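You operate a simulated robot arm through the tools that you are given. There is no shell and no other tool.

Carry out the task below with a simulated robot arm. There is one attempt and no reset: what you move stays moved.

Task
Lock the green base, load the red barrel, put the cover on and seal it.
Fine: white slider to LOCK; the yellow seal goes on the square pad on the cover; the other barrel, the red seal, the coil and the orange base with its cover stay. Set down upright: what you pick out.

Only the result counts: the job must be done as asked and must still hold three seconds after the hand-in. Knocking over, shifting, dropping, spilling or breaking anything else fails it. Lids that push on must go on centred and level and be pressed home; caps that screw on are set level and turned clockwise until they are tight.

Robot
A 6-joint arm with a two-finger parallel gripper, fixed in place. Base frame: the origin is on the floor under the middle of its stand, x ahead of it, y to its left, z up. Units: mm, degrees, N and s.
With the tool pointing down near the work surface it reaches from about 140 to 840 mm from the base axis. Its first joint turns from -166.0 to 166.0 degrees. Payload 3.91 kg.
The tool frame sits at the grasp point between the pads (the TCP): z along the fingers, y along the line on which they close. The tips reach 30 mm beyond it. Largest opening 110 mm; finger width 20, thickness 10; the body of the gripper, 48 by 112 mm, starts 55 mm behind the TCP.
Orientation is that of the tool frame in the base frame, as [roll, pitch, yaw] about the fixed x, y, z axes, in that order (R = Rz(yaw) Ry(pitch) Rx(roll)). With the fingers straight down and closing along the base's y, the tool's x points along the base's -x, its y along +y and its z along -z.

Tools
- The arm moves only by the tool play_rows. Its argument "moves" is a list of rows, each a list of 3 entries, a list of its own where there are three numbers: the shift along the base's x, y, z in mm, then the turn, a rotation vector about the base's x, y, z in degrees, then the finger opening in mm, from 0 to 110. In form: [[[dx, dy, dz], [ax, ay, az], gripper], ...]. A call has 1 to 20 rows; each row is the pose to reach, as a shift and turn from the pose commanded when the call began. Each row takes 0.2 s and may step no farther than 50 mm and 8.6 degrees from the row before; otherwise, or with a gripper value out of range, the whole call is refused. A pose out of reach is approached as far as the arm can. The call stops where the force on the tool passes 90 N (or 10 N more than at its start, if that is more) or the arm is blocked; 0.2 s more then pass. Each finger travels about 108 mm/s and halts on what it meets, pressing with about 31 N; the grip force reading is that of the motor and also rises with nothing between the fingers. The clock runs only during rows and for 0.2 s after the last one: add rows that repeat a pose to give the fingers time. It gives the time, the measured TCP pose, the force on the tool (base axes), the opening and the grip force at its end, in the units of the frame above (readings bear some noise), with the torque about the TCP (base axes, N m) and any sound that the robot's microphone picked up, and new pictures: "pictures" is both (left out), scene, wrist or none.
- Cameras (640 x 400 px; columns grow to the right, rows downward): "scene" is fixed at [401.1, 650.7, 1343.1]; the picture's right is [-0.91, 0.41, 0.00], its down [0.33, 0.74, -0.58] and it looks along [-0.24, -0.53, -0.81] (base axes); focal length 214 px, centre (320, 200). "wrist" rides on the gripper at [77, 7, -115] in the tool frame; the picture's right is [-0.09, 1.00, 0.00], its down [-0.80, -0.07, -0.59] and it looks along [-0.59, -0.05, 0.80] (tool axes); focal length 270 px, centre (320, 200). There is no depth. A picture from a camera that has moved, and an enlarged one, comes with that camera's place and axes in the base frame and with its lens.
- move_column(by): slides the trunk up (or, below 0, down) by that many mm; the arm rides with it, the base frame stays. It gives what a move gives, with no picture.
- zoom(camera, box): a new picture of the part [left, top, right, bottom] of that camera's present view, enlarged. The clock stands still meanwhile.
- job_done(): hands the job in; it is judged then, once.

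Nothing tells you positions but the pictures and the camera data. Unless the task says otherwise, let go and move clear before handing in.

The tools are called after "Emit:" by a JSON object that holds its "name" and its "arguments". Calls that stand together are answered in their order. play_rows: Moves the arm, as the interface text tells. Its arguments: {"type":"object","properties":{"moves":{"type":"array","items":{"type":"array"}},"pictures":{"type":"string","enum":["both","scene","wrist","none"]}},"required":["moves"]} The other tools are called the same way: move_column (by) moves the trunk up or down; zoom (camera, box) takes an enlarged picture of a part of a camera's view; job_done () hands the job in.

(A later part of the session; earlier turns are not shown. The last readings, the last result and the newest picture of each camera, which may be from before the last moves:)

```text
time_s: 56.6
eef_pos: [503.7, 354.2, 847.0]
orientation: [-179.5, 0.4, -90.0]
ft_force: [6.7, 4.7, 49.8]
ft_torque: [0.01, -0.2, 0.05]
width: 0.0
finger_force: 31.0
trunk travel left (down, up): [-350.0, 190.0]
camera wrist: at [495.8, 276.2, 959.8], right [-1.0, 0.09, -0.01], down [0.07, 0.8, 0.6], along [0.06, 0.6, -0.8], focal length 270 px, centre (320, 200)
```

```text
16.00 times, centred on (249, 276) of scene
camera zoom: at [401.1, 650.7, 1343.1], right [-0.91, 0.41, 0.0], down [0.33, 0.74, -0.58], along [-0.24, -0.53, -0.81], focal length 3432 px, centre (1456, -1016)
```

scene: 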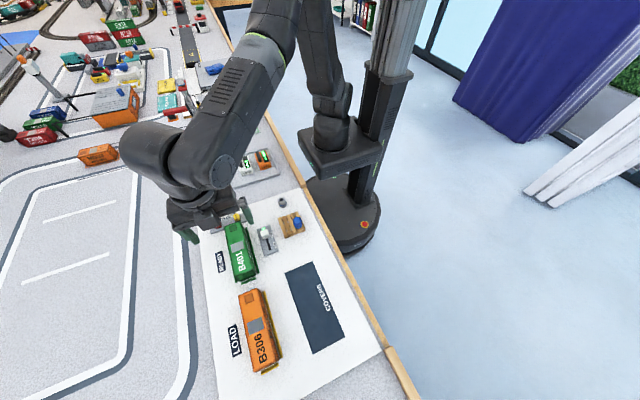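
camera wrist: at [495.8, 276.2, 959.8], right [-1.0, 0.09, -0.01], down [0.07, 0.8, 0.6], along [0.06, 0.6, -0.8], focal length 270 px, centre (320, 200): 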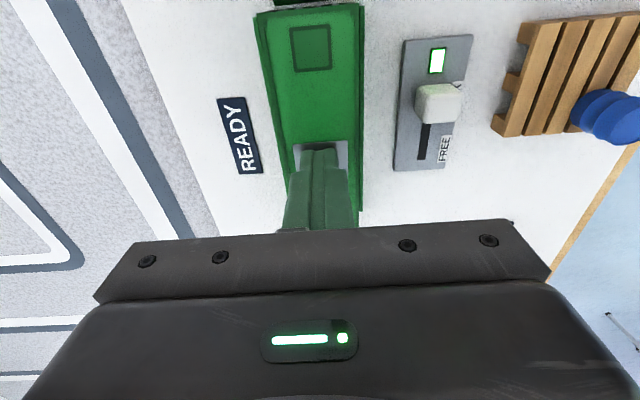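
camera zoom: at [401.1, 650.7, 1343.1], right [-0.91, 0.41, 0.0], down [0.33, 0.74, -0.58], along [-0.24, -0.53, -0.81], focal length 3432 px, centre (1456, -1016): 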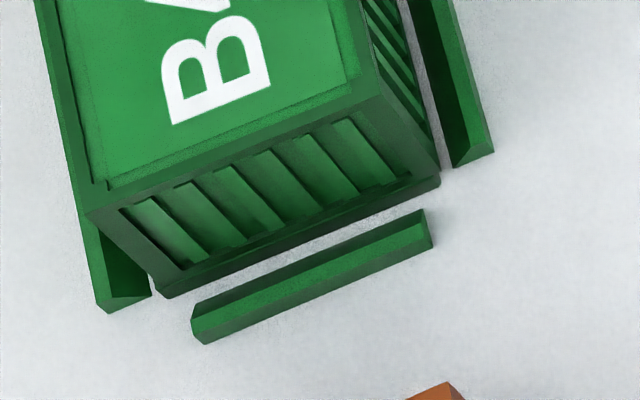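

The cover didn't sink any further under 50 N, so it is bottomed on the base. I'll unload, lift, turn the gripper back and look at the side seam and the yellow seal.

Emit:
{"name": "play_rows", "arguments": {"moves": [[[0, 0, 2], [0, 0, 0], 0], [[0, 0, 4], [0, 0, 0], 0], [[0, 0, 20], [0, 0, 0], 0], [[0, 0, 50], [0, 0, 0], 10], [[0, 0, 85], [0, 0, 0], 30], [[0, -4, 85], [0, 0, -8.2], 40], [[0, -8, 85], [0, 0, -16.4], 60], [[0, -12, 85], [0, 0, -24.6], 60], [[0, -16, 85], [0, 0, -32.8], 60], [[0, -20, 85], [0, 0, -41], 60], [[0, -24, 85], [0, 0, -49.2], 60], [[0, -28, 85], [0, 0, -57.4], 60], [[0, -32, 85], [0, 0, -65.6], 60], [[0, -36, 85], [0, 0, -73.8], 60], [[0, -40, 85], [0, 0, -82], 60], [[0, -44, 85], [0, 0, -90], 60], [[0, -44, 85], [0, 0, -90], 60]], "pictures": "both"}}

Emit:
{"name": "zoom", "arguments": {"camera": "wrist", "box": [180, 20, 480, 170]}}

Emit:
{"name": "zoom", "arguments": {"camera": "scene", "box": [205, 205, 285, 290]}}

```text
time_s: 60.2
eef_pos: [504.3, 311.1, 926.0]
orientation: [180.0, 0.0, 180.0]
ft_force: [-0.2, 0.2, 0.2]
ft_torque: [-0.03, -0.01, -0.01]
width: 59.7
finger_force: 0.1
trunk travel left (down, up): [-350.0, 190.0]
camera wrist: at [426.7, 316.9, 1040.2], right [0.09, 1.0, 0.0], down [0.8, -0.07, 0.59], along [0.59, -0.05, -0.8], focal length 270 px, centre (320, 200)
```

scene: 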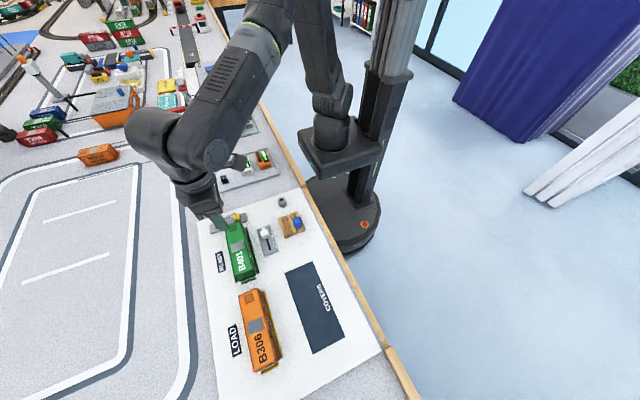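
wrist: 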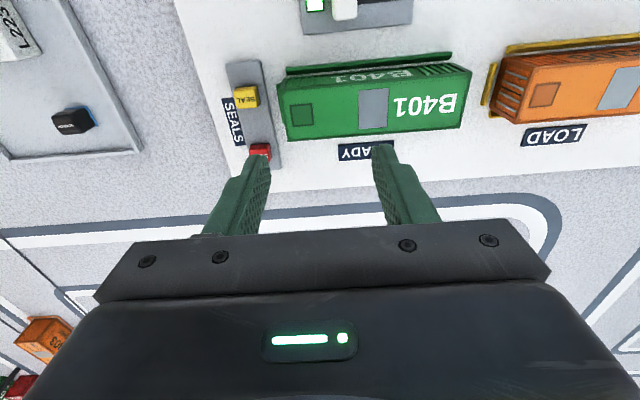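

```text
2.13 times, centred on (330, 95) of wrist
camera zoom: at [426.7, 316.9, 1040.2], right [0.09, 1.0, 0.0], down [0.8, -0.07, 0.59], along [0.59, -0.05, -0.8], focal length 577 px, centre (299, 424)
```

zoom: 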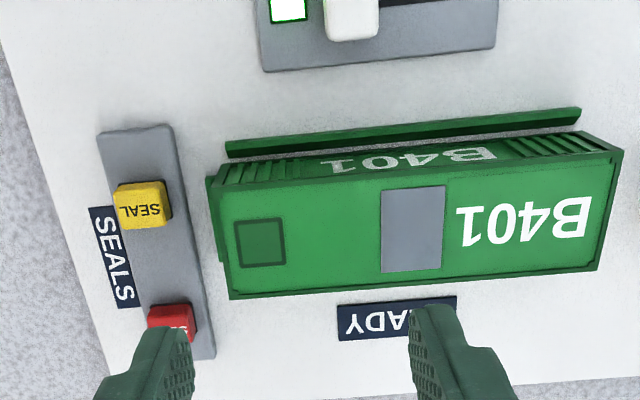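

```text
4.71 times, centred on (245, 248) of scene
camera zoom: at [401.1, 650.7, 1343.1], right [-0.91, 0.41, 0.0], down [0.33, 0.74, -0.58], along [-0.24, -0.53, -0.81], focal length 1009 px, centre (673, -24)
```

zoom: 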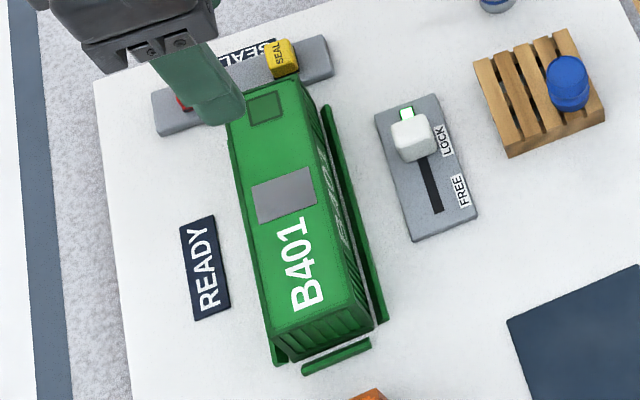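

Emit:
{"name": "zoom", "arguments": {"camera": "wrist", "box": [280, 45, 400, 120]}}

Emit:
{"name": "zoom", "arguments": {"camera": "wrist", "box": [480, 20, 600, 95]}}

Emit:
{"name": "zoom", "arguments": {"camera": "wrist", "box": [270, 60, 330, 100]}}

Emit:
{"name": "zoom", "arguments": {"camera": "wrist", "box": [400, 45, 480, 95]}}

```text
5.33 times, centred on (340, 82) of wrist
camera zoom: at [426.7, 316.9, 1040.2], right [0.09, 1.0, 0.0], down [0.8, -0.07, 0.59], along [0.59, -0.05, -0.8], focal length 1442 px, centre (213, 827)
```

zoom: 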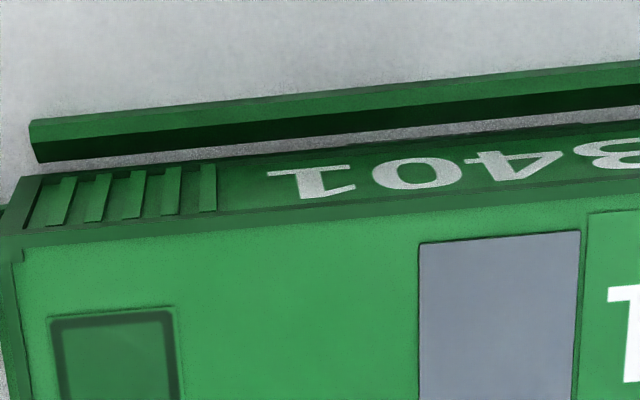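

```text
5.33 times, centred on (540, 58) of wrist
camera zoom: at [426.7, 316.9, 1040.2], right [0.09, 1.0, 0.0], down [0.8, -0.07, 0.59], along [0.59, -0.05, -0.8], focal length 1442 px, centre (-853, 960)
```

zoom: 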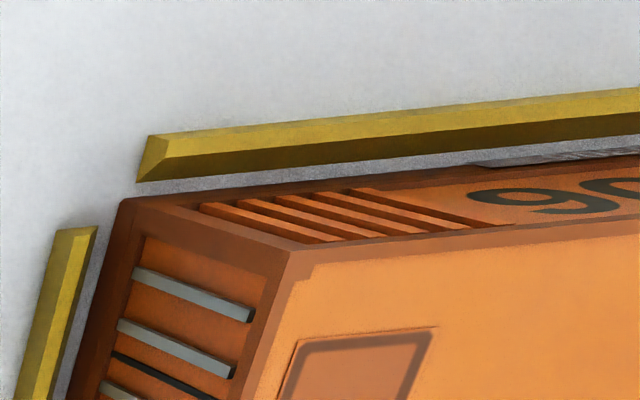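

```text
10.00 times, centred on (300, 80) of wrist
camera zoom: at [426.7, 316.9, 1040.2], right [0.09, 1.0, 0.0], down [0.8, -0.07, 0.59], along [0.59, -0.05, -0.8], focal length 2703 px, centre (520, 1400)
```

zoom: 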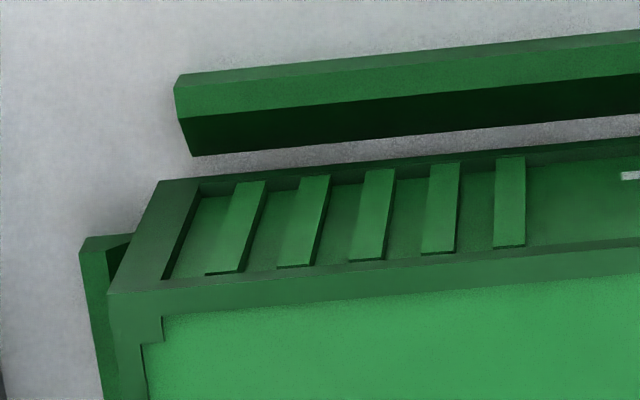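

```text
8.00 times, centred on (440, 70) of wrist
camera zoom: at [426.7, 316.9, 1040.2], right [0.09, 1.0, 0.0], down [0.8, -0.07, 0.59], along [0.59, -0.05, -0.8], focal length 2162 px, centre (-640, 1240)
```

zoom: 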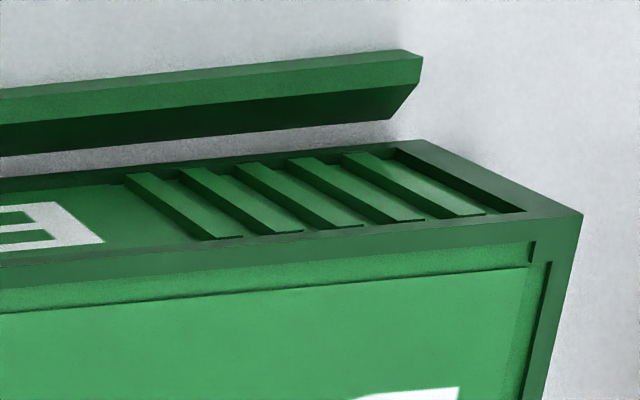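

The cover is on and looks seated, perhaps 1 mm toward −x. To judge it properly I'll view the factory-assembled orange unit from the same relative camera position.

Emit:
{"name": "play_rows", "arguments": {"moves": [[[0, 40, 0], [0, 0, 0], 60], [[0, 80, 0], [0, 0, 0], 60], [[0, 120, 0], [0, 0, 0], 60], [[0, 160, 0], [0, 0, 0], 60], [[0, 197, 0], [0, 0, 0], 60], [[0, 197, 0], [0, 0, 0], 60], [[0, 197, 0], [0, 0, 0], 60]], "pictures": "wrist"}}

Emit:
{"name": "zoom", "arguments": {"camera": "wrist", "box": [180, 20, 480, 170]}}

Emit:
{"name": "zoom", "arguments": {"camera": "wrist", "box": [270, 60, 330, 100]}}

Emit:
{"name": "zoom", "arguments": {"camera": "wrist", "box": [400, 45, 480, 95]}}

Emit:
{"name": "zoom", "arguments": {"camera": "wrist", "box": [280, 45, 400, 120]}}

```text
time_s: 61.8
eef_pos: [505.5, 508.3, 927.0]
orientation: [179.9, 0.0, 179.9]
ft_force: [-0.3, 0.6, -0.1]
ft_torque: [-0.02, -0.03, -0.04]
width: 59.8
finger_force: 0.1
trunk travel left (down, up): [-350.0, 190.0]
camera wrist: at [426.9, 514.0, 1040.9], right [0.09, 1.0, 0.0], down [0.8, -0.07, 0.59], along [0.59, -0.05, -0.8], focal length 270 px, centre (320, 200)
```

wrist: 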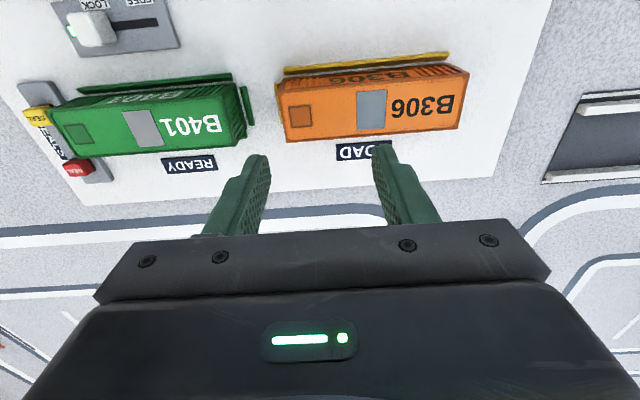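

```text
2.13 times, centred on (330, 95) of wrist
camera zoom: at [426.9, 514.0, 1040.9], right [0.09, 1.0, 0.0], down [0.8, -0.07, 0.59], along [0.59, -0.05, -0.8], focal length 577 px, centre (299, 424)
```

zoom: 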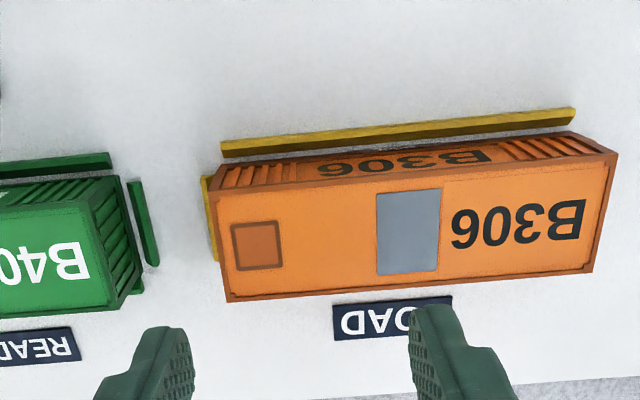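

```text
10.00 times, centred on (300, 80) of wrist
camera zoom: at [426.9, 514.0, 1040.9], right [0.09, 1.0, 0.0], down [0.8, -0.07, 0.59], along [0.59, -0.05, -0.8], focal length 2703 px, centre (520, 1400)
```

zoom: 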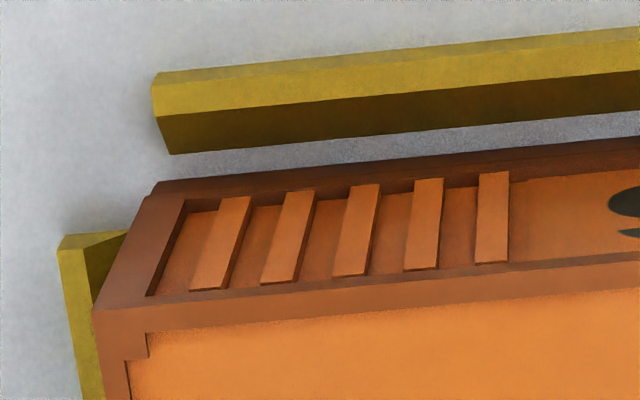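

```text
8.00 times, centred on (440, 70) of wrist
camera zoom: at [426.9, 514.0, 1040.9], right [0.09, 1.0, 0.0], down [0.8, -0.07, 0.59], along [0.59, -0.05, -0.8], focal length 2162 px, centre (-640, 1240)
```

zoom: 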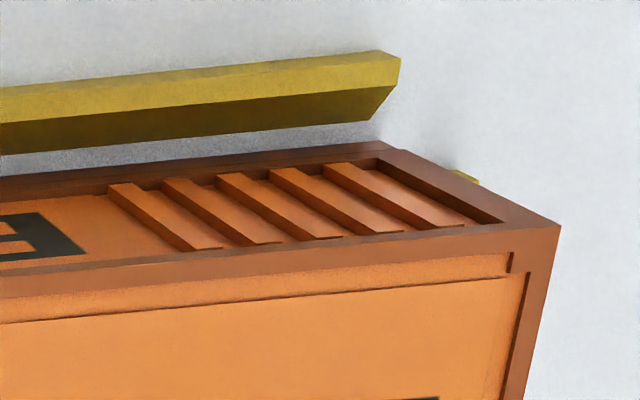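

```text
5.33 times, centred on (340, 82) of wrist
camera zoom: at [426.9, 514.0, 1040.9], right [0.09, 1.0, 0.0], down [0.8, -0.07, 0.59], along [0.59, -0.05, -0.8], focal length 1442 px, centre (213, 827)
```

zoom: 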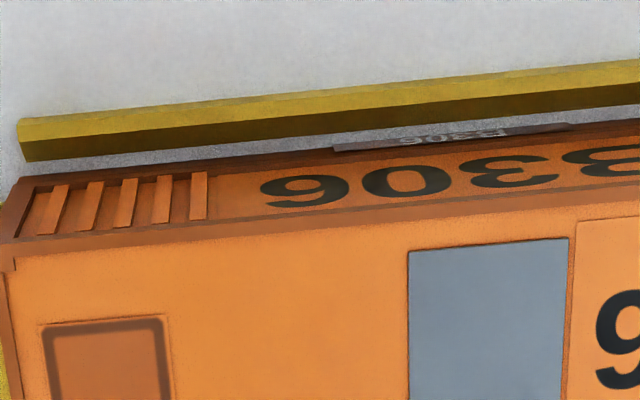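

From the same viewpoint the green cover is at the same height as the finished orange unit, so it is seated. It sits about 1.4 mm toward −x compared with the reference, because the arm flexed while pressing. I'll gently regrip it with centred fingers to bring it back to the middle.

Emit:
{"name": "play_rows", "arguments": {"moves": [[[0, -14, 0], [0, 0, 8.2], 80], [[0, -28, 0], [0, 0, 16.4], 80], [[0, -42, 0], [0, 0, 24.6], 80], [[0, -56, 0], [0, 0, 32.8], 80], [[0, -70, 0], [0, 0, 41], 80], [[0, -84, 0], [0, 0, 49.2], 80], [[0, -98, 0], [0, 0, 57.4], 80], [[0, -112, 0], [0, 0, 65.6], 80], [[0, -126, 0], [0, 0, 73.8], 80], [[0, -140, 0], [0, 0, 82], 80], [[0.5, -153, 0], [0, 0, 90], 80], [[0.5, -153, -30], [0, 0, 90], 70], [[0.5, -153, -60], [0, 0, 90], 66], [[0.5, -153, -80], [0, 0, 90], 64], [[0.5, -153, -80], [0, 0, 90], 64]], "pictures": "wrist"}}

Emit:
{"name": "zoom", "arguments": {"camera": "wrist", "box": [230, 0, 390, 100]}}

Emit:
{"name": "zoom", "arguments": {"camera": "wrist", "box": [200, 60, 440, 210]}}

```text
time_s: 65.0
eef_pos: [504.3, 355.2, 846.9]
orientation: [-180.0, 0.0, -90.0]
ft_force: [-0.5, 0.1, -0.2]
ft_torque: [-0.01, 0.03, 0.04]
width: 64.1
finger_force: 0.1
trunk travel left (down, up): [-350.0, 190.0]
camera wrist: at [497.3, 277.0, 960.0], right [-1.0, 0.09, 0.0], down [0.07, 0.8, 0.59], along [0.05, 0.59, -0.8], focal length 270 px, centre (320, 200)
```

wrist: 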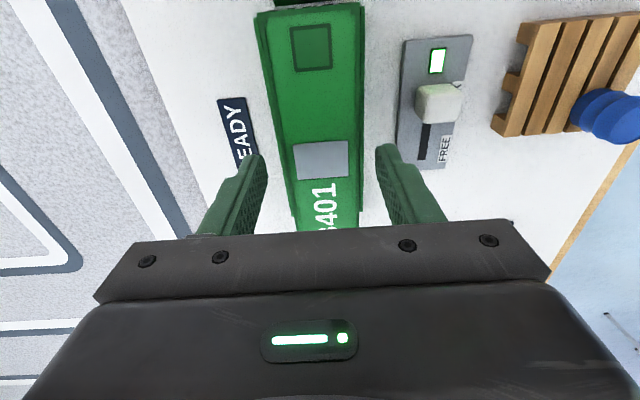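

```text
4.00 times, centred on (310, 50) of wrist
camera zoom: at [497.3, 277.0, 960.0], right [-1.0, 0.09, 0.0], down [0.07, 0.8, 0.59], along [0.05, 0.59, -0.8], focal length 1081 px, centre (360, 800)
```

zoom: 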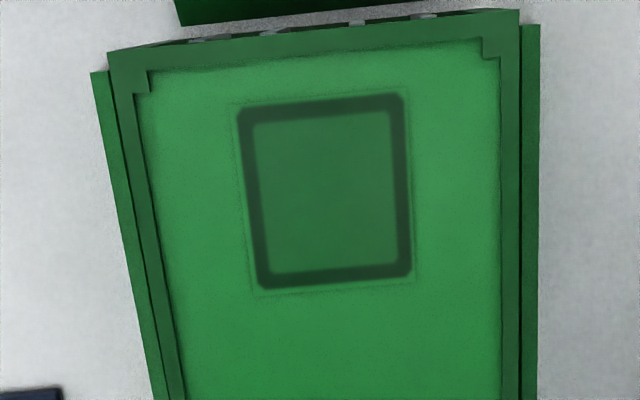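

```text
2.67 times, centred on (320, 135) of wrist
camera zoom: at [497.3, 277.0, 960.0], right [-1.0, 0.09, 0.0], down [0.07, 0.8, 0.59], along [0.05, 0.59, -0.8], focal length 721 px, centre (320, 373)
```

zoom: 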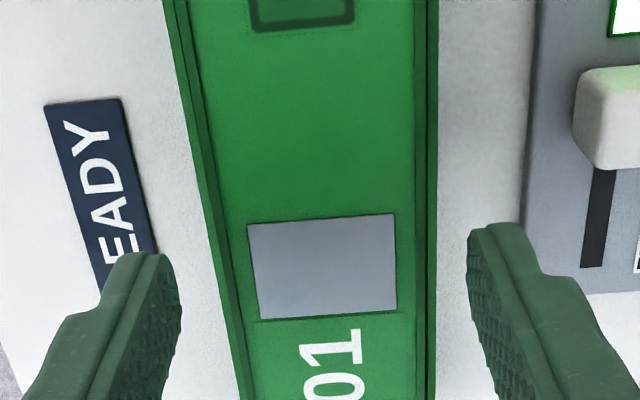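

The cover's centre reads about 1.7 mm to −x of the base centre. I'll lower around it, close to centre it without any downward load, then release.

Emit:
{"name": "play_rows", "arguments": {"moves": [[[0.5, 0, -10], [0, 0, 0], 64], [[0.5, 0, -18], [0, 0, 0], 64], [[0.5, 0, -23], [0, 0, 0], 64], [[0.5, 0, -23], [0, 0, 0], 64]], "pictures": "wrist"}}

Emit:
{"name": "zoom", "arguments": {"camera": "wrist", "box": [200, 60, 440, 210]}}

Emit:
{"name": "zoom", "arguments": {"camera": "scene", "box": [215, 225, 275, 290]}}

```text
time_s: 66.0
eef_pos: [504.9, 354.0, 824.0]
orientation: [180.0, 0.0, -90.0]
ft_force: [-0.9, 0.6, -0.3]
ft_torque: [-0.02, 0.02, 0.0]
width: 63.9
finger_force: 0.1
trunk travel left (down, up): [-350.0, 190.0]
camera wrist: at [498.1, 277.2, 937.2], right [-1.0, 0.09, 0.0], down [0.07, 0.8, 0.59], along [0.05, 0.59, -0.8], focal length 270 px, centre (320, 200)
```

wrist: 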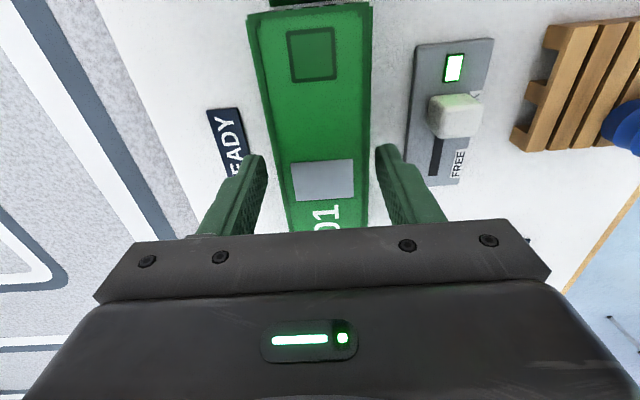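

```text
2.67 times, centred on (320, 135) of wrist
camera zoom: at [498.1, 277.2, 937.2], right [-1.0, 0.09, 0.0], down [0.07, 0.8, 0.59], along [0.05, 0.59, -0.8], focal length 721 px, centre (320, 373)
```

zoom: 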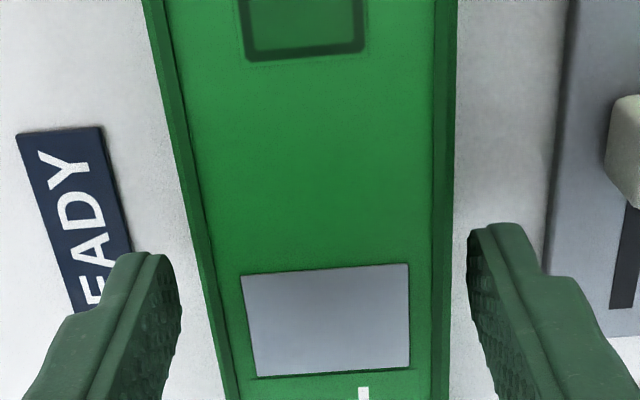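

```text
6.15 times, centred on (245, 258) of scene
camera zoom: at [401.1, 650.7, 1343.1], right [-0.91, 0.41, 0.0], down [0.33, 0.74, -0.58], along [-0.24, -0.53, -0.81], focal length 1320 px, centre (782, -154)
```

zoom: 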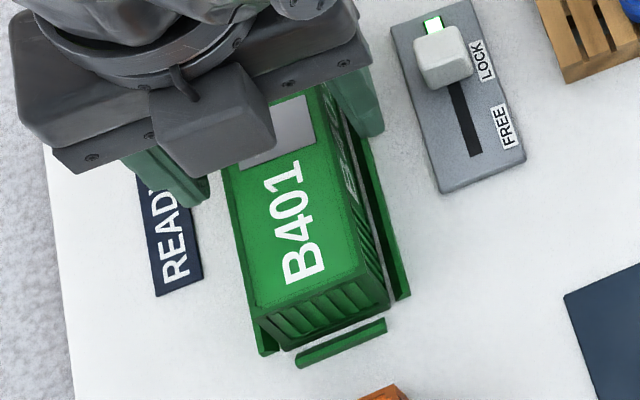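

Emit:
{"name": "play_rows", "arguments": {"moves": [[[-0.2, 0, 0], [0, 0, 0], 58], [[-0.2, 0, 0], [0, 0, 0], 52], [[-0.2, 0, 0], [0, 0, 0], 49], [[-0.2, 0, 0], [0, 0, 0], 47], [[-0.2, 0, 0], [0, 0, 0], 45], [[-0.2, 0, 0], [0, 0, 0], 43], [[-0.2, 0, 0], [0, 0, 0], 43], [[-0.2, 0, 0], [0, 0, 0], 43]], "pictures": "wrist"}}

Emit:
{"name": "zoom", "arguments": {"camera": "wrist", "box": [230, 0, 390, 100]}}

Emit:
{"name": "zoom", "arguments": {"camera": "scene", "box": [235, 268, 263, 284]}}

```text
time_s: 67.8
eef_pos: [505.5, 354.2, 823.3]
orientation: [-179.9, 0.0, -90.1]
ft_force: [0.7, -1.0, -0.3]
ft_torque: [0.05, 0.03, -0.03]
width: 44.2
finger_force: 31.1
trunk travel left (down, up): [-350.0, 190.0]
camera wrist: at [498.3, 277.4, 937.2], right [-1.0, 0.09, 0.0], down [0.07, 0.8, 0.59], along [0.05, 0.59, -0.8], focal length 270 px, centre (320, 200)
```

wrist: 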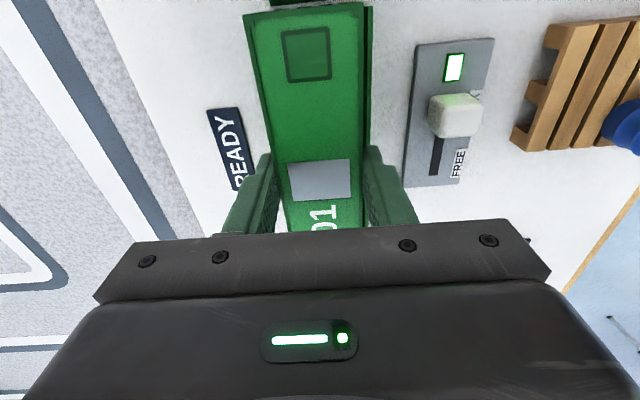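

```text
4.00 times, centred on (310, 50) of wrist
camera zoom: at [498.3, 277.4, 937.2], right [-1.0, 0.09, 0.0], down [0.07, 0.8, 0.59], along [0.05, 0.59, -0.8], focal length 1081 px, centre (360, 800)
```

zoom: 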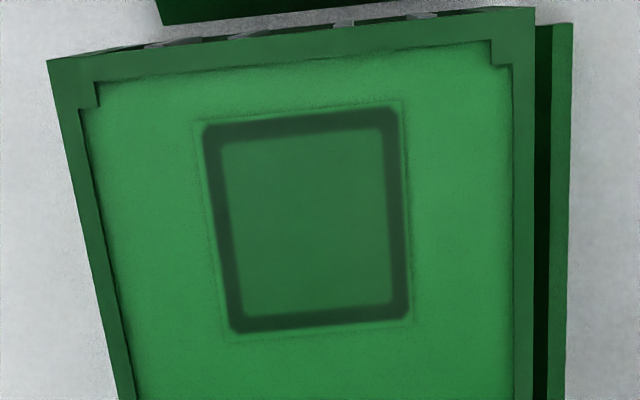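

```text
16.00 times, centred on (249, 276) of scene
camera zoom: at [401.1, 650.7, 1343.1], right [-0.91, 0.41, 0.0], down [0.33, 0.74, -0.58], along [-0.24, -0.53, -0.81], focal length 3432 px, centre (1456, -1016)
```

zoom: 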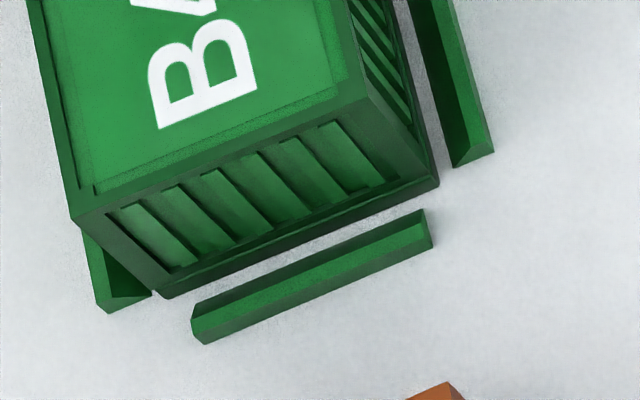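

The cover moved back about 2 mm and the plate ledge shows again. I'll make a last fine adjustment of −0.3 mm in x and +0.5 mm in y while holding it, then release.

Emit:
{"name": "play_rows", "arguments": {"moves": [[[-0.3, 0.5, 0], [0, 0, 0], 43], [[-0.3, 0.5, 0], [0, 0, 0], 43], [[-0.3, 0.5, 0], [0, 0, 0], 43]], "pictures": "wrist"}}

Emit:
{"name": "zoom", "arguments": {"camera": "wrist", "box": [230, 0, 390, 100]}}

```text
time_s: 68.6
eef_pos: [506.4, 355.6, 823.8]
orientation: [180.0, 0.0, -89.9]
ft_force: [-0.7, 0.4, -0.5]
ft_torque: [0.04, 0.02, 0.0]
width: 44.3
finger_force: 30.9
trunk travel left (down, up): [-350.0, 190.0]
camera wrist: at [498.2, 278.5, 937.4], right [-1.0, 0.09, 0.0], down [0.07, 0.8, 0.59], along [0.05, 0.59, -0.8], focal length 270 px, centre (320, 200)
```

wrist: 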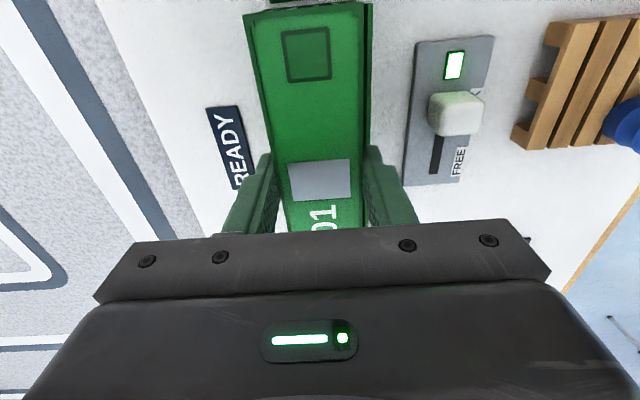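

```text
4.00 times, centred on (310, 50) of wrist
camera zoom: at [498.2, 278.5, 937.4], right [-1.0, 0.09, 0.0], down [0.07, 0.8, 0.59], along [0.05, 0.59, -0.8], focal length 1081 px, centre (360, 800)
```

zoom: 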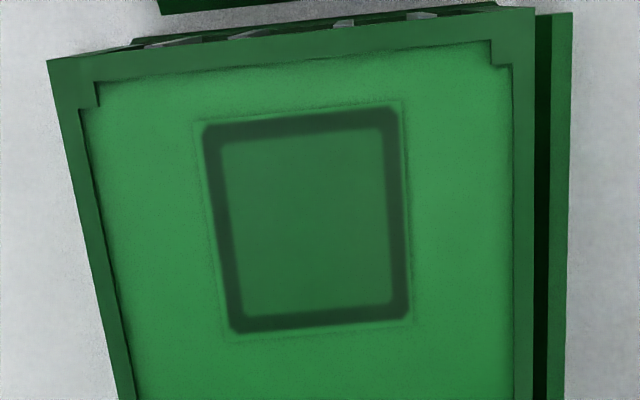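

Now centred to about half a millimetre. Releasing and lifting away.

Emit:
{"name": "play_rows", "arguments": {"moves": [[[0, 0, 0], [0, 0, 0], 48], [[0, 0, 0], [0, 0, 0], 54], [[0, 0, 0], [0, 0, 0], 62], [[0, 0, 0], [0, 0, 0], 64], [[0, 0, 15], [0, 0, 0], 64], [[0, 0, 45], [0, 0, 0], 70], [[0, 0, 80], [0, 0, 0], 90], [[0, 0, 105], [0, 0, 0], 110], [[0, 0, 105], [0, 0, 0], 110], [[0, 0, 105], [0, 0, 0], 110]], "pictures": "wrist"}}

Emit:
{"name": "zoom", "arguments": {"camera": "wrist", "box": [260, 0, 372, 70]}}

Emit:
{"name": "zoom", "arguments": {"camera": "wrist", "box": [272, 125, 384, 195]}}

Emit:
{"name": "zoom", "arguments": {"camera": "scene", "box": [235, 268, 263, 284]}}

```text
time_s: 70.8
eef_pos: [505.8, 353.7, 929.6]
orientation: [180.0, 0.0, -90.0]
ft_force: [0.3, -0.1, 0.1]
ft_torque: [-0.02, 0.0, -0.01]
width: 109.8
finger_force: 0.0
trunk travel left (down, up): [-350.0, 190.0]
camera wrist: at [498.3, 277.0, 1042.8], right [-1.0, 0.09, 0.0], down [0.07, 0.8, 0.59], along [0.05, 0.59, -0.8], focal length 270 px, centre (320, 200)
```

wrist: 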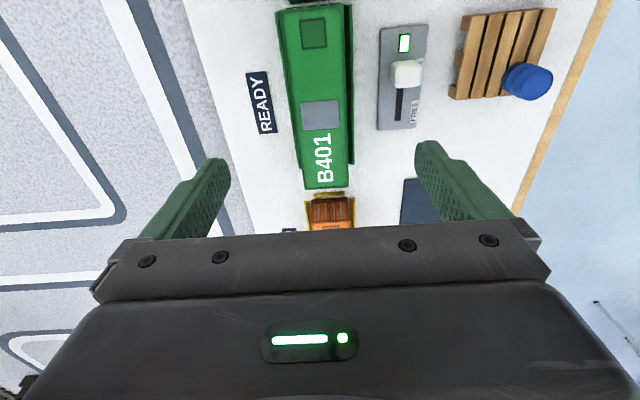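

```text
5.71 times, centred on (316, 35) of wrist
camera zoom: at [498.3, 277.0, 1042.8], right [-1.0, 0.09, 0.0], down [0.07, 0.8, 0.59], along [0.05, 0.59, -0.8], focal length 1544 px, centre (343, 1143)
```

zoom: 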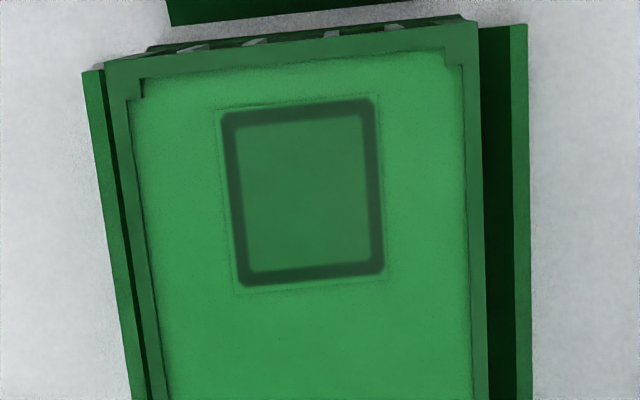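

```text
5.71 times, centred on (328, 160) of wrist
camera zoom: at [498.3, 277.0, 1042.8], right [-1.0, 0.09, 0.0], down [0.07, 0.8, 0.59], along [0.05, 0.59, -0.8], focal length 1544 px, centre (274, 429)
```

zoom: 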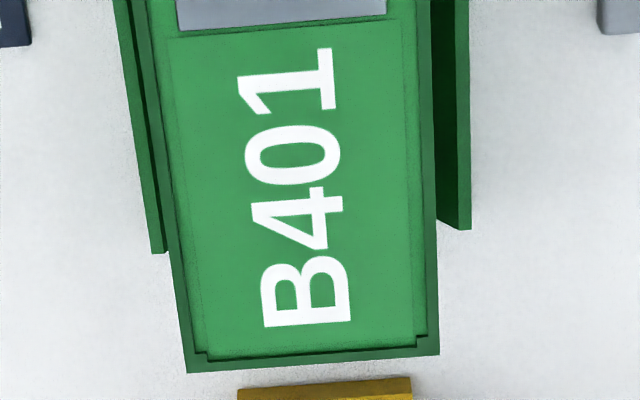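

```text
16.00 times, centred on (249, 276) of scene
camera zoom: at [401.1, 650.7, 1343.1], right [-0.91, 0.41, 0.0], down [0.33, 0.74, -0.58], along [-0.24, -0.53, -0.81], focal length 3432 px, centre (1456, -1016)
```

zoom: 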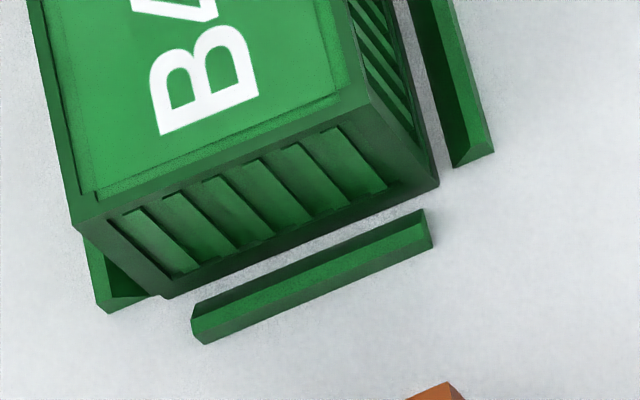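

The cover is centred to about 0.5 mm now. I'll repeat a moderate press at its centre so it is pressed home in this position, adding a small x and y correction for the arm's flex.

Emit:
{"name": "play_rows", "arguments": {"moves": [[[0, 0, 0], [0, 0, 0], 50], [[0, 0, 0], [0, 0, 0], 10], [[0, 0, 0], [0, 0, 0], 0], [[0, 0, -30], [0, 0, 0], 0], [[0, 0, -60], [0, 0, 0], 0], [[0, 0, -76], [0, 0, 0], 0], [[0, 0, -81], [0, 0, 0], 0], [[0, 0, -82.5], [0, 0, 0], 0], [[0, 0, -82.5], [0, 0, 0], 0]], "pictures": "none"}}

Emit:
{"name": "play_rows", "arguments": {"moves": [[[0, 0, -0.7], [0, 0, 0], 0], [[0.1, 0.1, -1.4], [0, 0, 0], 0], [[0.1, 0.1, -1.4], [0, 0, 0], 0]], "pictures": "none"}}

```text
time_s: 72.8
eef_pos: [504.2, 355.9, 847.0]
orientation: [-179.9, 0.0, -90.0]
ft_force: [1.2, 0.6, 5.4]
ft_torque: [0.07, -0.03, -0.01]
width: 0.0
finger_force: 30.9
trunk travel left (down, up): [-350.0, 190.0]
```

```text
time_s: 73.6
eef_pos: [504.7, 354.4, 846.1]
orientation: [-179.7, 0.2, -90.1]
ft_force: [2.7, 0.2, 22.4]
ft_torque: [-0.06, -0.11, 0.01]
width: 0.0
finger_force: 31.2
trunk travel left (down, up): [-350.0, 190.0]
```

Emit:
{"name": "play_rows", "arguments": {"moves": [[[0.15, 0.1, -0.8], [0, 0, 0], 0], [[0.3, 0.2, -1.6], [0, 0, 0], 0], [[0.3, 0.2, -1.6], [0, 0, 0], 0]], "pictures": "wrist"}}

Emit:
{"name": "zoom", "arguments": {"camera": "scene", "box": [235, 268, 263, 284]}}

```text
time_s: 74.4
eef_pos: [505.2, 353.9, 846.0]
orientation: [-179.6, 0.2, -90.0]
ft_force: [5.7, 2.8, 44.1]
ft_torque: [0.01, -0.14, 0.01]
width: 0.0
finger_force: 30.7
trunk travel left (down, up): [-350.0, 190.0]
camera wrist: at [497.0, 277.0, 960.0], right [-1.0, 0.09, -0.01], down [0.07, 0.8, 0.6], along [0.06, 0.6, -0.8], focal length 270 px, centre (320, 200)
```

wrist: 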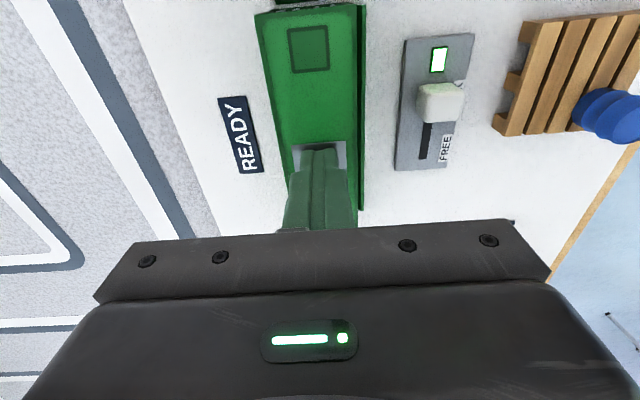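

```text
16.00 times, centred on (249, 276) of scene
camera zoom: at [401.1, 650.7, 1343.1], right [-0.91, 0.41, 0.0], down [0.33, 0.74, -0.58], along [-0.24, -0.53, -0.81], focal length 3432 px, centre (1456, -1016)
```

zoom: 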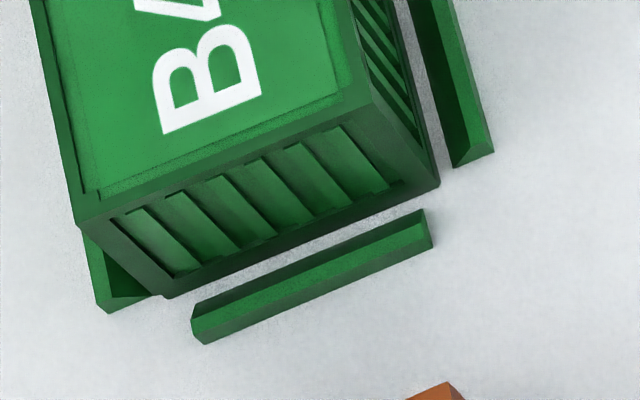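

Seated under 44 N with no further travel, and it drifted almost exactly to centre. Next I'll lift, turn the gripper back and move over the yellow seal.

Emit:
{"name": "play_rows", "arguments": {"moves": [[[0, 0, 2], [0, 0, 0], 0], [[0, 0, 5], [0, 0, 0], 0], [[0, 0, 30], [0, 0, 0], 10], [[0, 0, 66], [0, 0, 0], 40], [[-1, -10, 66], [0, 0, -8.2], 50], [[-3, -20, 66], [0, 0, -16.4], 50], [[-4, -30, 66], [0, 0, -24.6], 50], [[-6, -40, 66], [0, 0, -32.8], 50], [[-7, -50, 66], [0, 0, -41], 50], [[-8, -60, 66], [0, 0, -49.2], 50], [[-10, -70, 66], [0, 0, -57.4], 50], [[-11, -80, 66], [0, 0, -65.6], 50], [[-13, -90, 66], [0, 0, -73.8], 50], [[-14, -100, 66], [0, 0, -82], 50], [[-15, -110, 66], [0, 0, -90], 50], [[-15, -110, 66], [0, 0, -90], 50]], "pictures": "both"}}

Emit:
{"name": "zoom", "arguments": {"camera": "wrist", "box": [240, 60, 480, 210]}}

Emit:
{"name": "zoom", "arguments": {"camera": "wrist", "box": [275, 90, 365, 150]}}

Emit:
{"name": "zoom", "arguments": {"camera": "scene", "box": [205, 205, 265, 245]}}

```text
time_s: 77.8
eef_pos: [489.9, 244.8, 908.9]
orientation: [-179.9, -0.1, 179.8]
ft_force: [0.4, 0.8, -0.8]
ft_torque: [-0.04, -0.03, -0.03]
width: 50.2
finger_force: 0.0
trunk travel left (down, up): [-350.0, 190.0]
camera wrist: at [412.2, 251.5, 1023.2], right [0.09, 1.0, 0.0], down [0.8, -0.07, 0.59], along [0.59, -0.05, -0.8], focal length 270 px, centre (320, 200)
```

scene: 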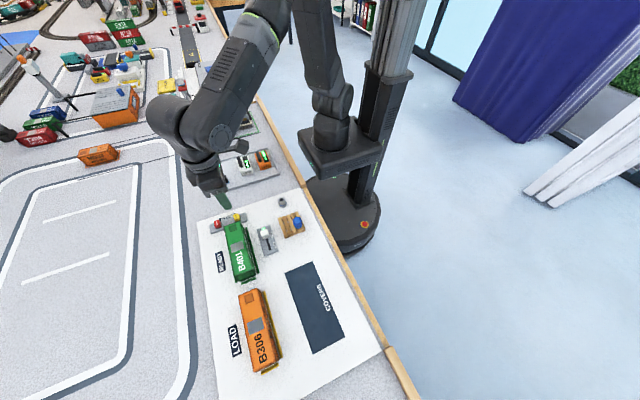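
wrist: 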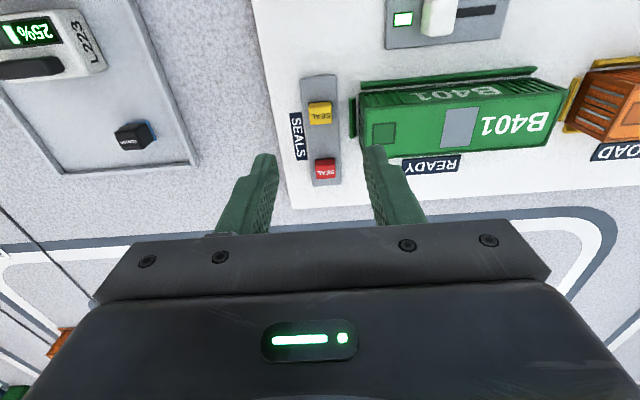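

```text
2.67 times, centred on (360, 135) of wrist
camera zoom: at [412.2, 251.5, 1023.2], right [0.09, 1.0, 0.0], down [0.8, -0.07, 0.59], along [0.59, -0.05, -0.8], focal length 721 px, centre (213, 373)
```

zoom: 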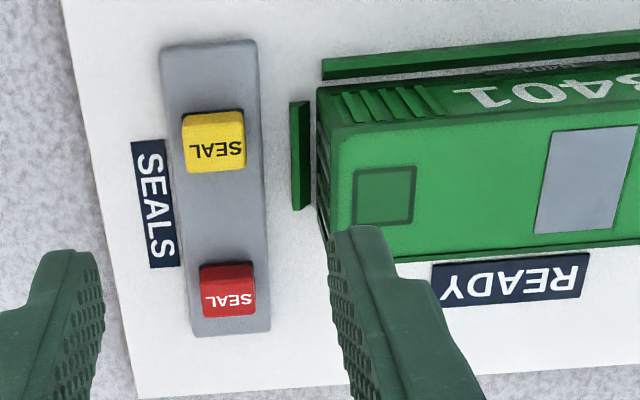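

```text
6.67 times, centred on (320, 120) of wrist
camera zoom: at [412.2, 251.5, 1023.2], right [0.09, 1.0, 0.0], down [0.8, -0.07, 0.59], along [0.59, -0.05, -0.8], focal length 1802 px, centre (320, 733)
```

zoom: 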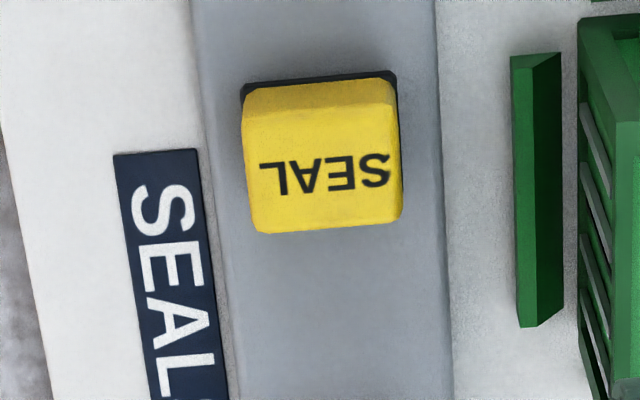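

```text
10.00 times, centred on (235, 225) of scene
camera zoom: at [401.1, 650.7, 1343.1], right [-0.91, 0.41, 0.0], down [0.33, 0.74, -0.58], along [-0.24, -0.53, -0.81], focal length 2145 px, centre (1170, -50)
```

zoom: 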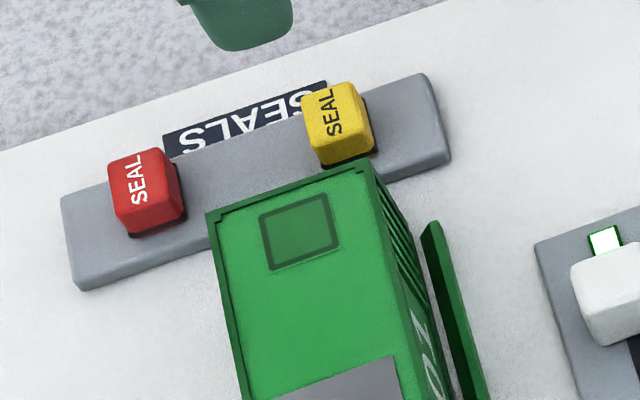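

The yellow seal is about 20 mm wide, centred near (491.8, 244.6), with its top near z ≈ 793. The end rail is close by on the +y side, so I'll use a narrow opening. Lowering to check alignment.

Emit:
{"name": "play_rows", "arguments": {"moves": [[[2, -0.4, -15], [0, 0, 0], 40], [[2, -0.4, -35], [0, 0, 0], 32], [[2, -0.4, -55], [0, 0, 0], 29], [[2, -0.4, -70], [0, 0, 0], 29], [[2, -0.4, -70], [0, 0, 0], 29]], "pictures": "wrist"}}

Emit:
{"name": "zoom", "arguments": {"camera": "wrist", "box": [240, 80, 400, 200]}}

Emit:
{"name": "zoom", "arguments": {"camera": "scene", "box": [205, 195, 265, 245]}}

```text
time_s: 79.0
eef_pos: [491.7, 245.3, 838.7]
orientation: [180.0, 0.1, -179.9]
ft_force: [-0.2, -0.1, -0.3]
ft_torque: [-0.06, 0.02, -0.03]
width: 28.8
finger_force: 0.1
trunk travel left (down, up): [-350.0, 190.0]
camera wrist: at [414.5, 251.9, 952.4], right [0.09, 1.0, 0.0], down [0.8, -0.07, 0.59], along [0.59, -0.05, -0.8], focal length 270 px, centre (320, 200)
```

wrist: 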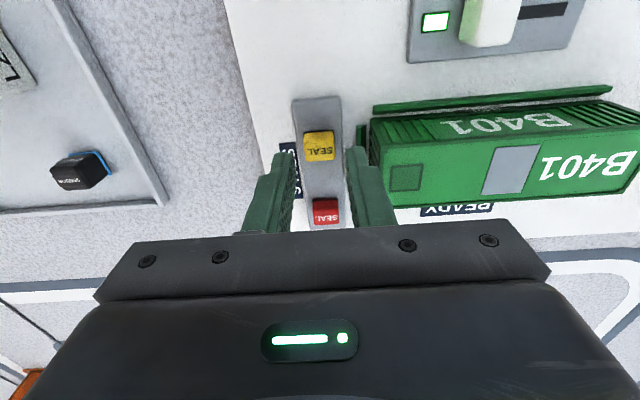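

```text
3.33 times, centred on (320, 140) of wrist
camera zoom: at [414.5, 251.9, 952.4], right [0.09, 1.0, 0.0], down [0.8, -0.07, 0.59], along [0.59, -0.05, -0.8], focal length 901 px, centre (320, 400)
```

zoom: 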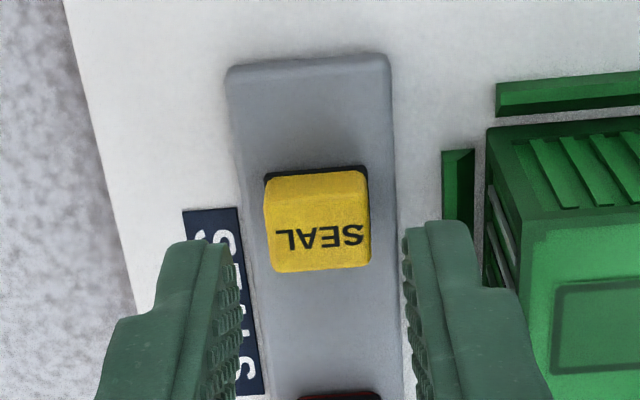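

```text
8.00 times, centred on (235, 220) of scene
camera zoom: at [401.1, 650.7, 1343.1], right [-0.91, 0.41, 0.0], down [0.33, 0.74, -0.58], along [-0.24, -0.53, -0.81], focal length 1716 px, centre (1000, 40)
```

zoom: 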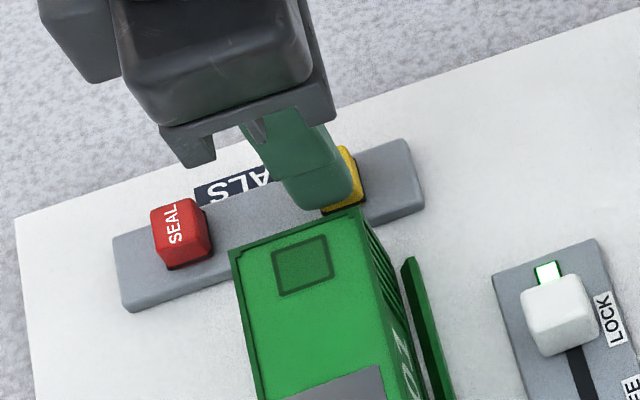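

Small correction of −0.7 mm in x and −0.9 mm in y, then down around the seal.

Emit:
{"name": "play_rows", "arguments": {"moves": [[[-0.7, -0.9, 0], [0, 0, 0], 29], [[-0.7, -0.9, -9], [0, 0, 0], 29], [[-0.7, -0.9, -18], [0, 0, 0], 29], [[-0.7, -0.9, -24], [0, 0, 0], 29], [[-0.7, -0.9, -26], [0, 0, 0], 29], [[-0.7, -0.9, -26], [0, 0, 0], 29]], "pictures": "wrist"}}

Emit:
{"name": "zoom", "arguments": {"camera": "wrist", "box": [240, 80, 400, 200]}}

```text
time_s: 80.4
eef_pos: [492.1, 244.4, 813.4]
orientation: [180.0, 0.0, -180.0]
ft_force: [0.1, -1.0, -0.4]
ft_torque: [-0.01, 0.02, -0.03]
width: 29.0
finger_force: 0.0
trunk travel left (down, up): [-350.0, 190.0]
camera wrist: at [414.0, 250.8, 926.6], right [0.09, 1.0, 0.0], down [0.8, -0.07, 0.59], along [0.59, -0.05, -0.8], focal length 270 px, centre (320, 200)
```

wrist: 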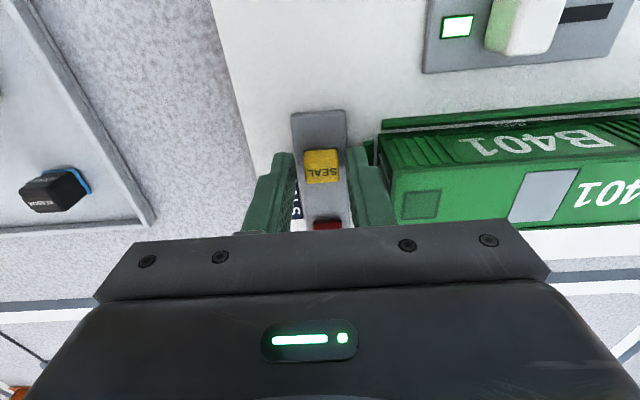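

```text
3.33 times, centred on (320, 140) of wrist
camera zoom: at [414.0, 250.8, 926.6], right [0.09, 1.0, 0.0], down [0.8, -0.07, 0.59], along [0.59, -0.05, -0.8], focal length 901 px, centre (320, 400)
```

zoom: 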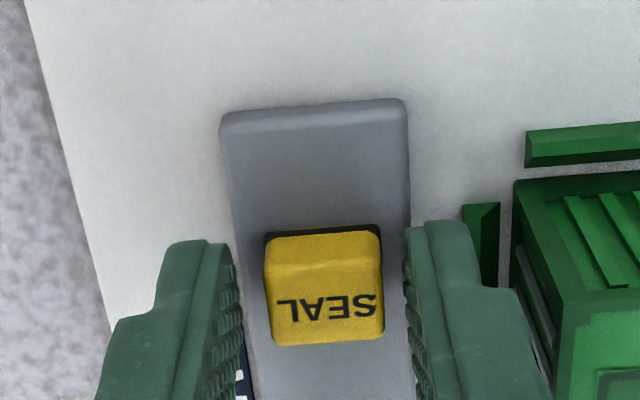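

The seal is centred between the fingers. I'll go 2 mm lower for a firmer hold and close.

Emit:
{"name": "play_rows", "arguments": {"moves": [[[0, 0, -2], [0, 0, 0], 29], [[0, 0, -2], [0, 0, 0], 25], [[0, 0, -2], [0, 0, 0], 21], [[0, 0, -2], [0, 0, 0], 14], [[0, 0, -2], [0, 0, 0], 14], [[0, 0, -2], [0, 0, 0], 14]], "pictures": "none"}}

```text
time_s: 81.8
eef_pos: [491.7, 243.6, 810.9]
orientation: [-180.0, 0.1, -180.0]
ft_force: [0.2, -0.4, 0.6]
ft_torque: [0.03, 0.0, 0.01]
width: 18.3
finger_force: 31.4
trunk travel left (down, up): [-350.0, 190.0]
```

Gripped at 18.3 mm. Lifting the seal straight up.

Emit:
{"name": "play_rows", "arguments": {"moves": [[[0, 0, 3], [0, 0, 0], 14], [[0, 0, 12], [0, 0, 0], 14], [[0, 0, 30], [0, 0, 0], 14], [[0, 0, 55], [0, 0, 0], 14], [[0, 0, 80], [0, 0, 0], 14], [[0, 0, 80], [0, 0, 0], 14]], "pictures": "both"}}

Emit:
{"name": "zoom", "arguments": {"camera": "wrist", "box": [240, 90, 400, 210]}}

Emit:
{"name": "zoom", "arguments": {"camera": "scene", "box": [205, 185, 275, 245]}}

```text
time_s: 83.2
eef_pos: [491.2, 244.9, 889.3]
orientation: [-180.0, 0.0, -179.9]
ft_force: [0.5, 0.1, 0.4]
ft_torque: [-0.05, -0.05, 0.01]
width: 18.2
finger_force: 31.3
trunk travel left (down, up): [-350.0, 190.0]
camera wrist: at [414.3, 250.0, 1003.4], right [0.09, 1.0, 0.0], down [0.8, -0.07, 0.59], along [0.59, -0.05, -0.8], focal length 270 px, centre (320, 200)
```

scene: 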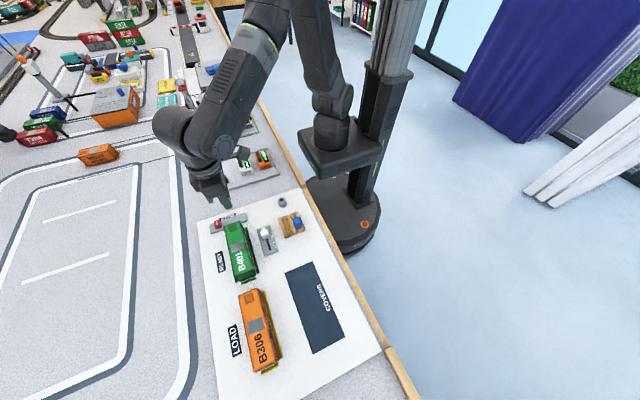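
wrist: 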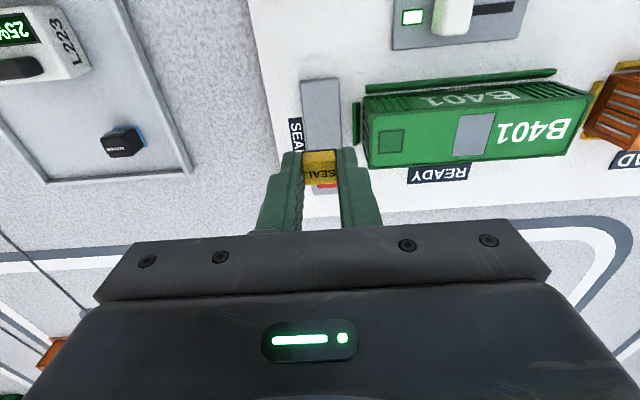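

```text
3.33 times, centred on (320, 150) of wrist
camera zoom: at [414.3, 250.0, 1003.4], right [0.09, 1.0, 0.0], down [0.8, -0.07, 0.59], along [0.59, -0.05, -0.8], focal length 901 px, centre (320, 367)
```

zoom: 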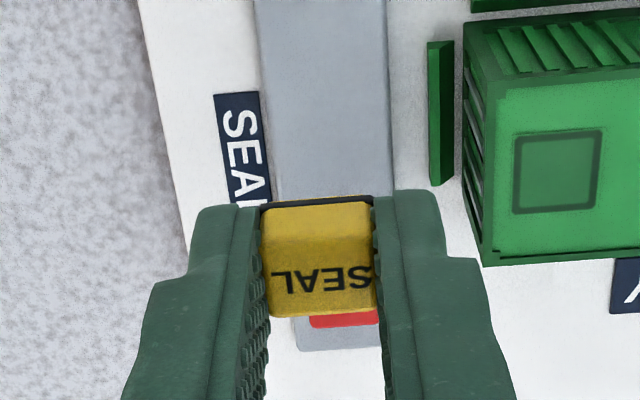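

```text
6.67 times, centred on (240, 215) of scene
camera zoom: at [401.1, 650.7, 1343.1], right [-0.91, 0.41, 0.0], down [0.33, 0.74, -0.58], along [-0.24, -0.53, -0.81], focal length 1430 px, centre (853, 100)
```

zoom: 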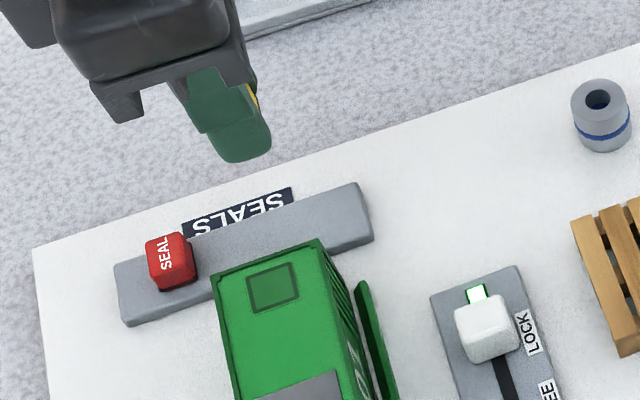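

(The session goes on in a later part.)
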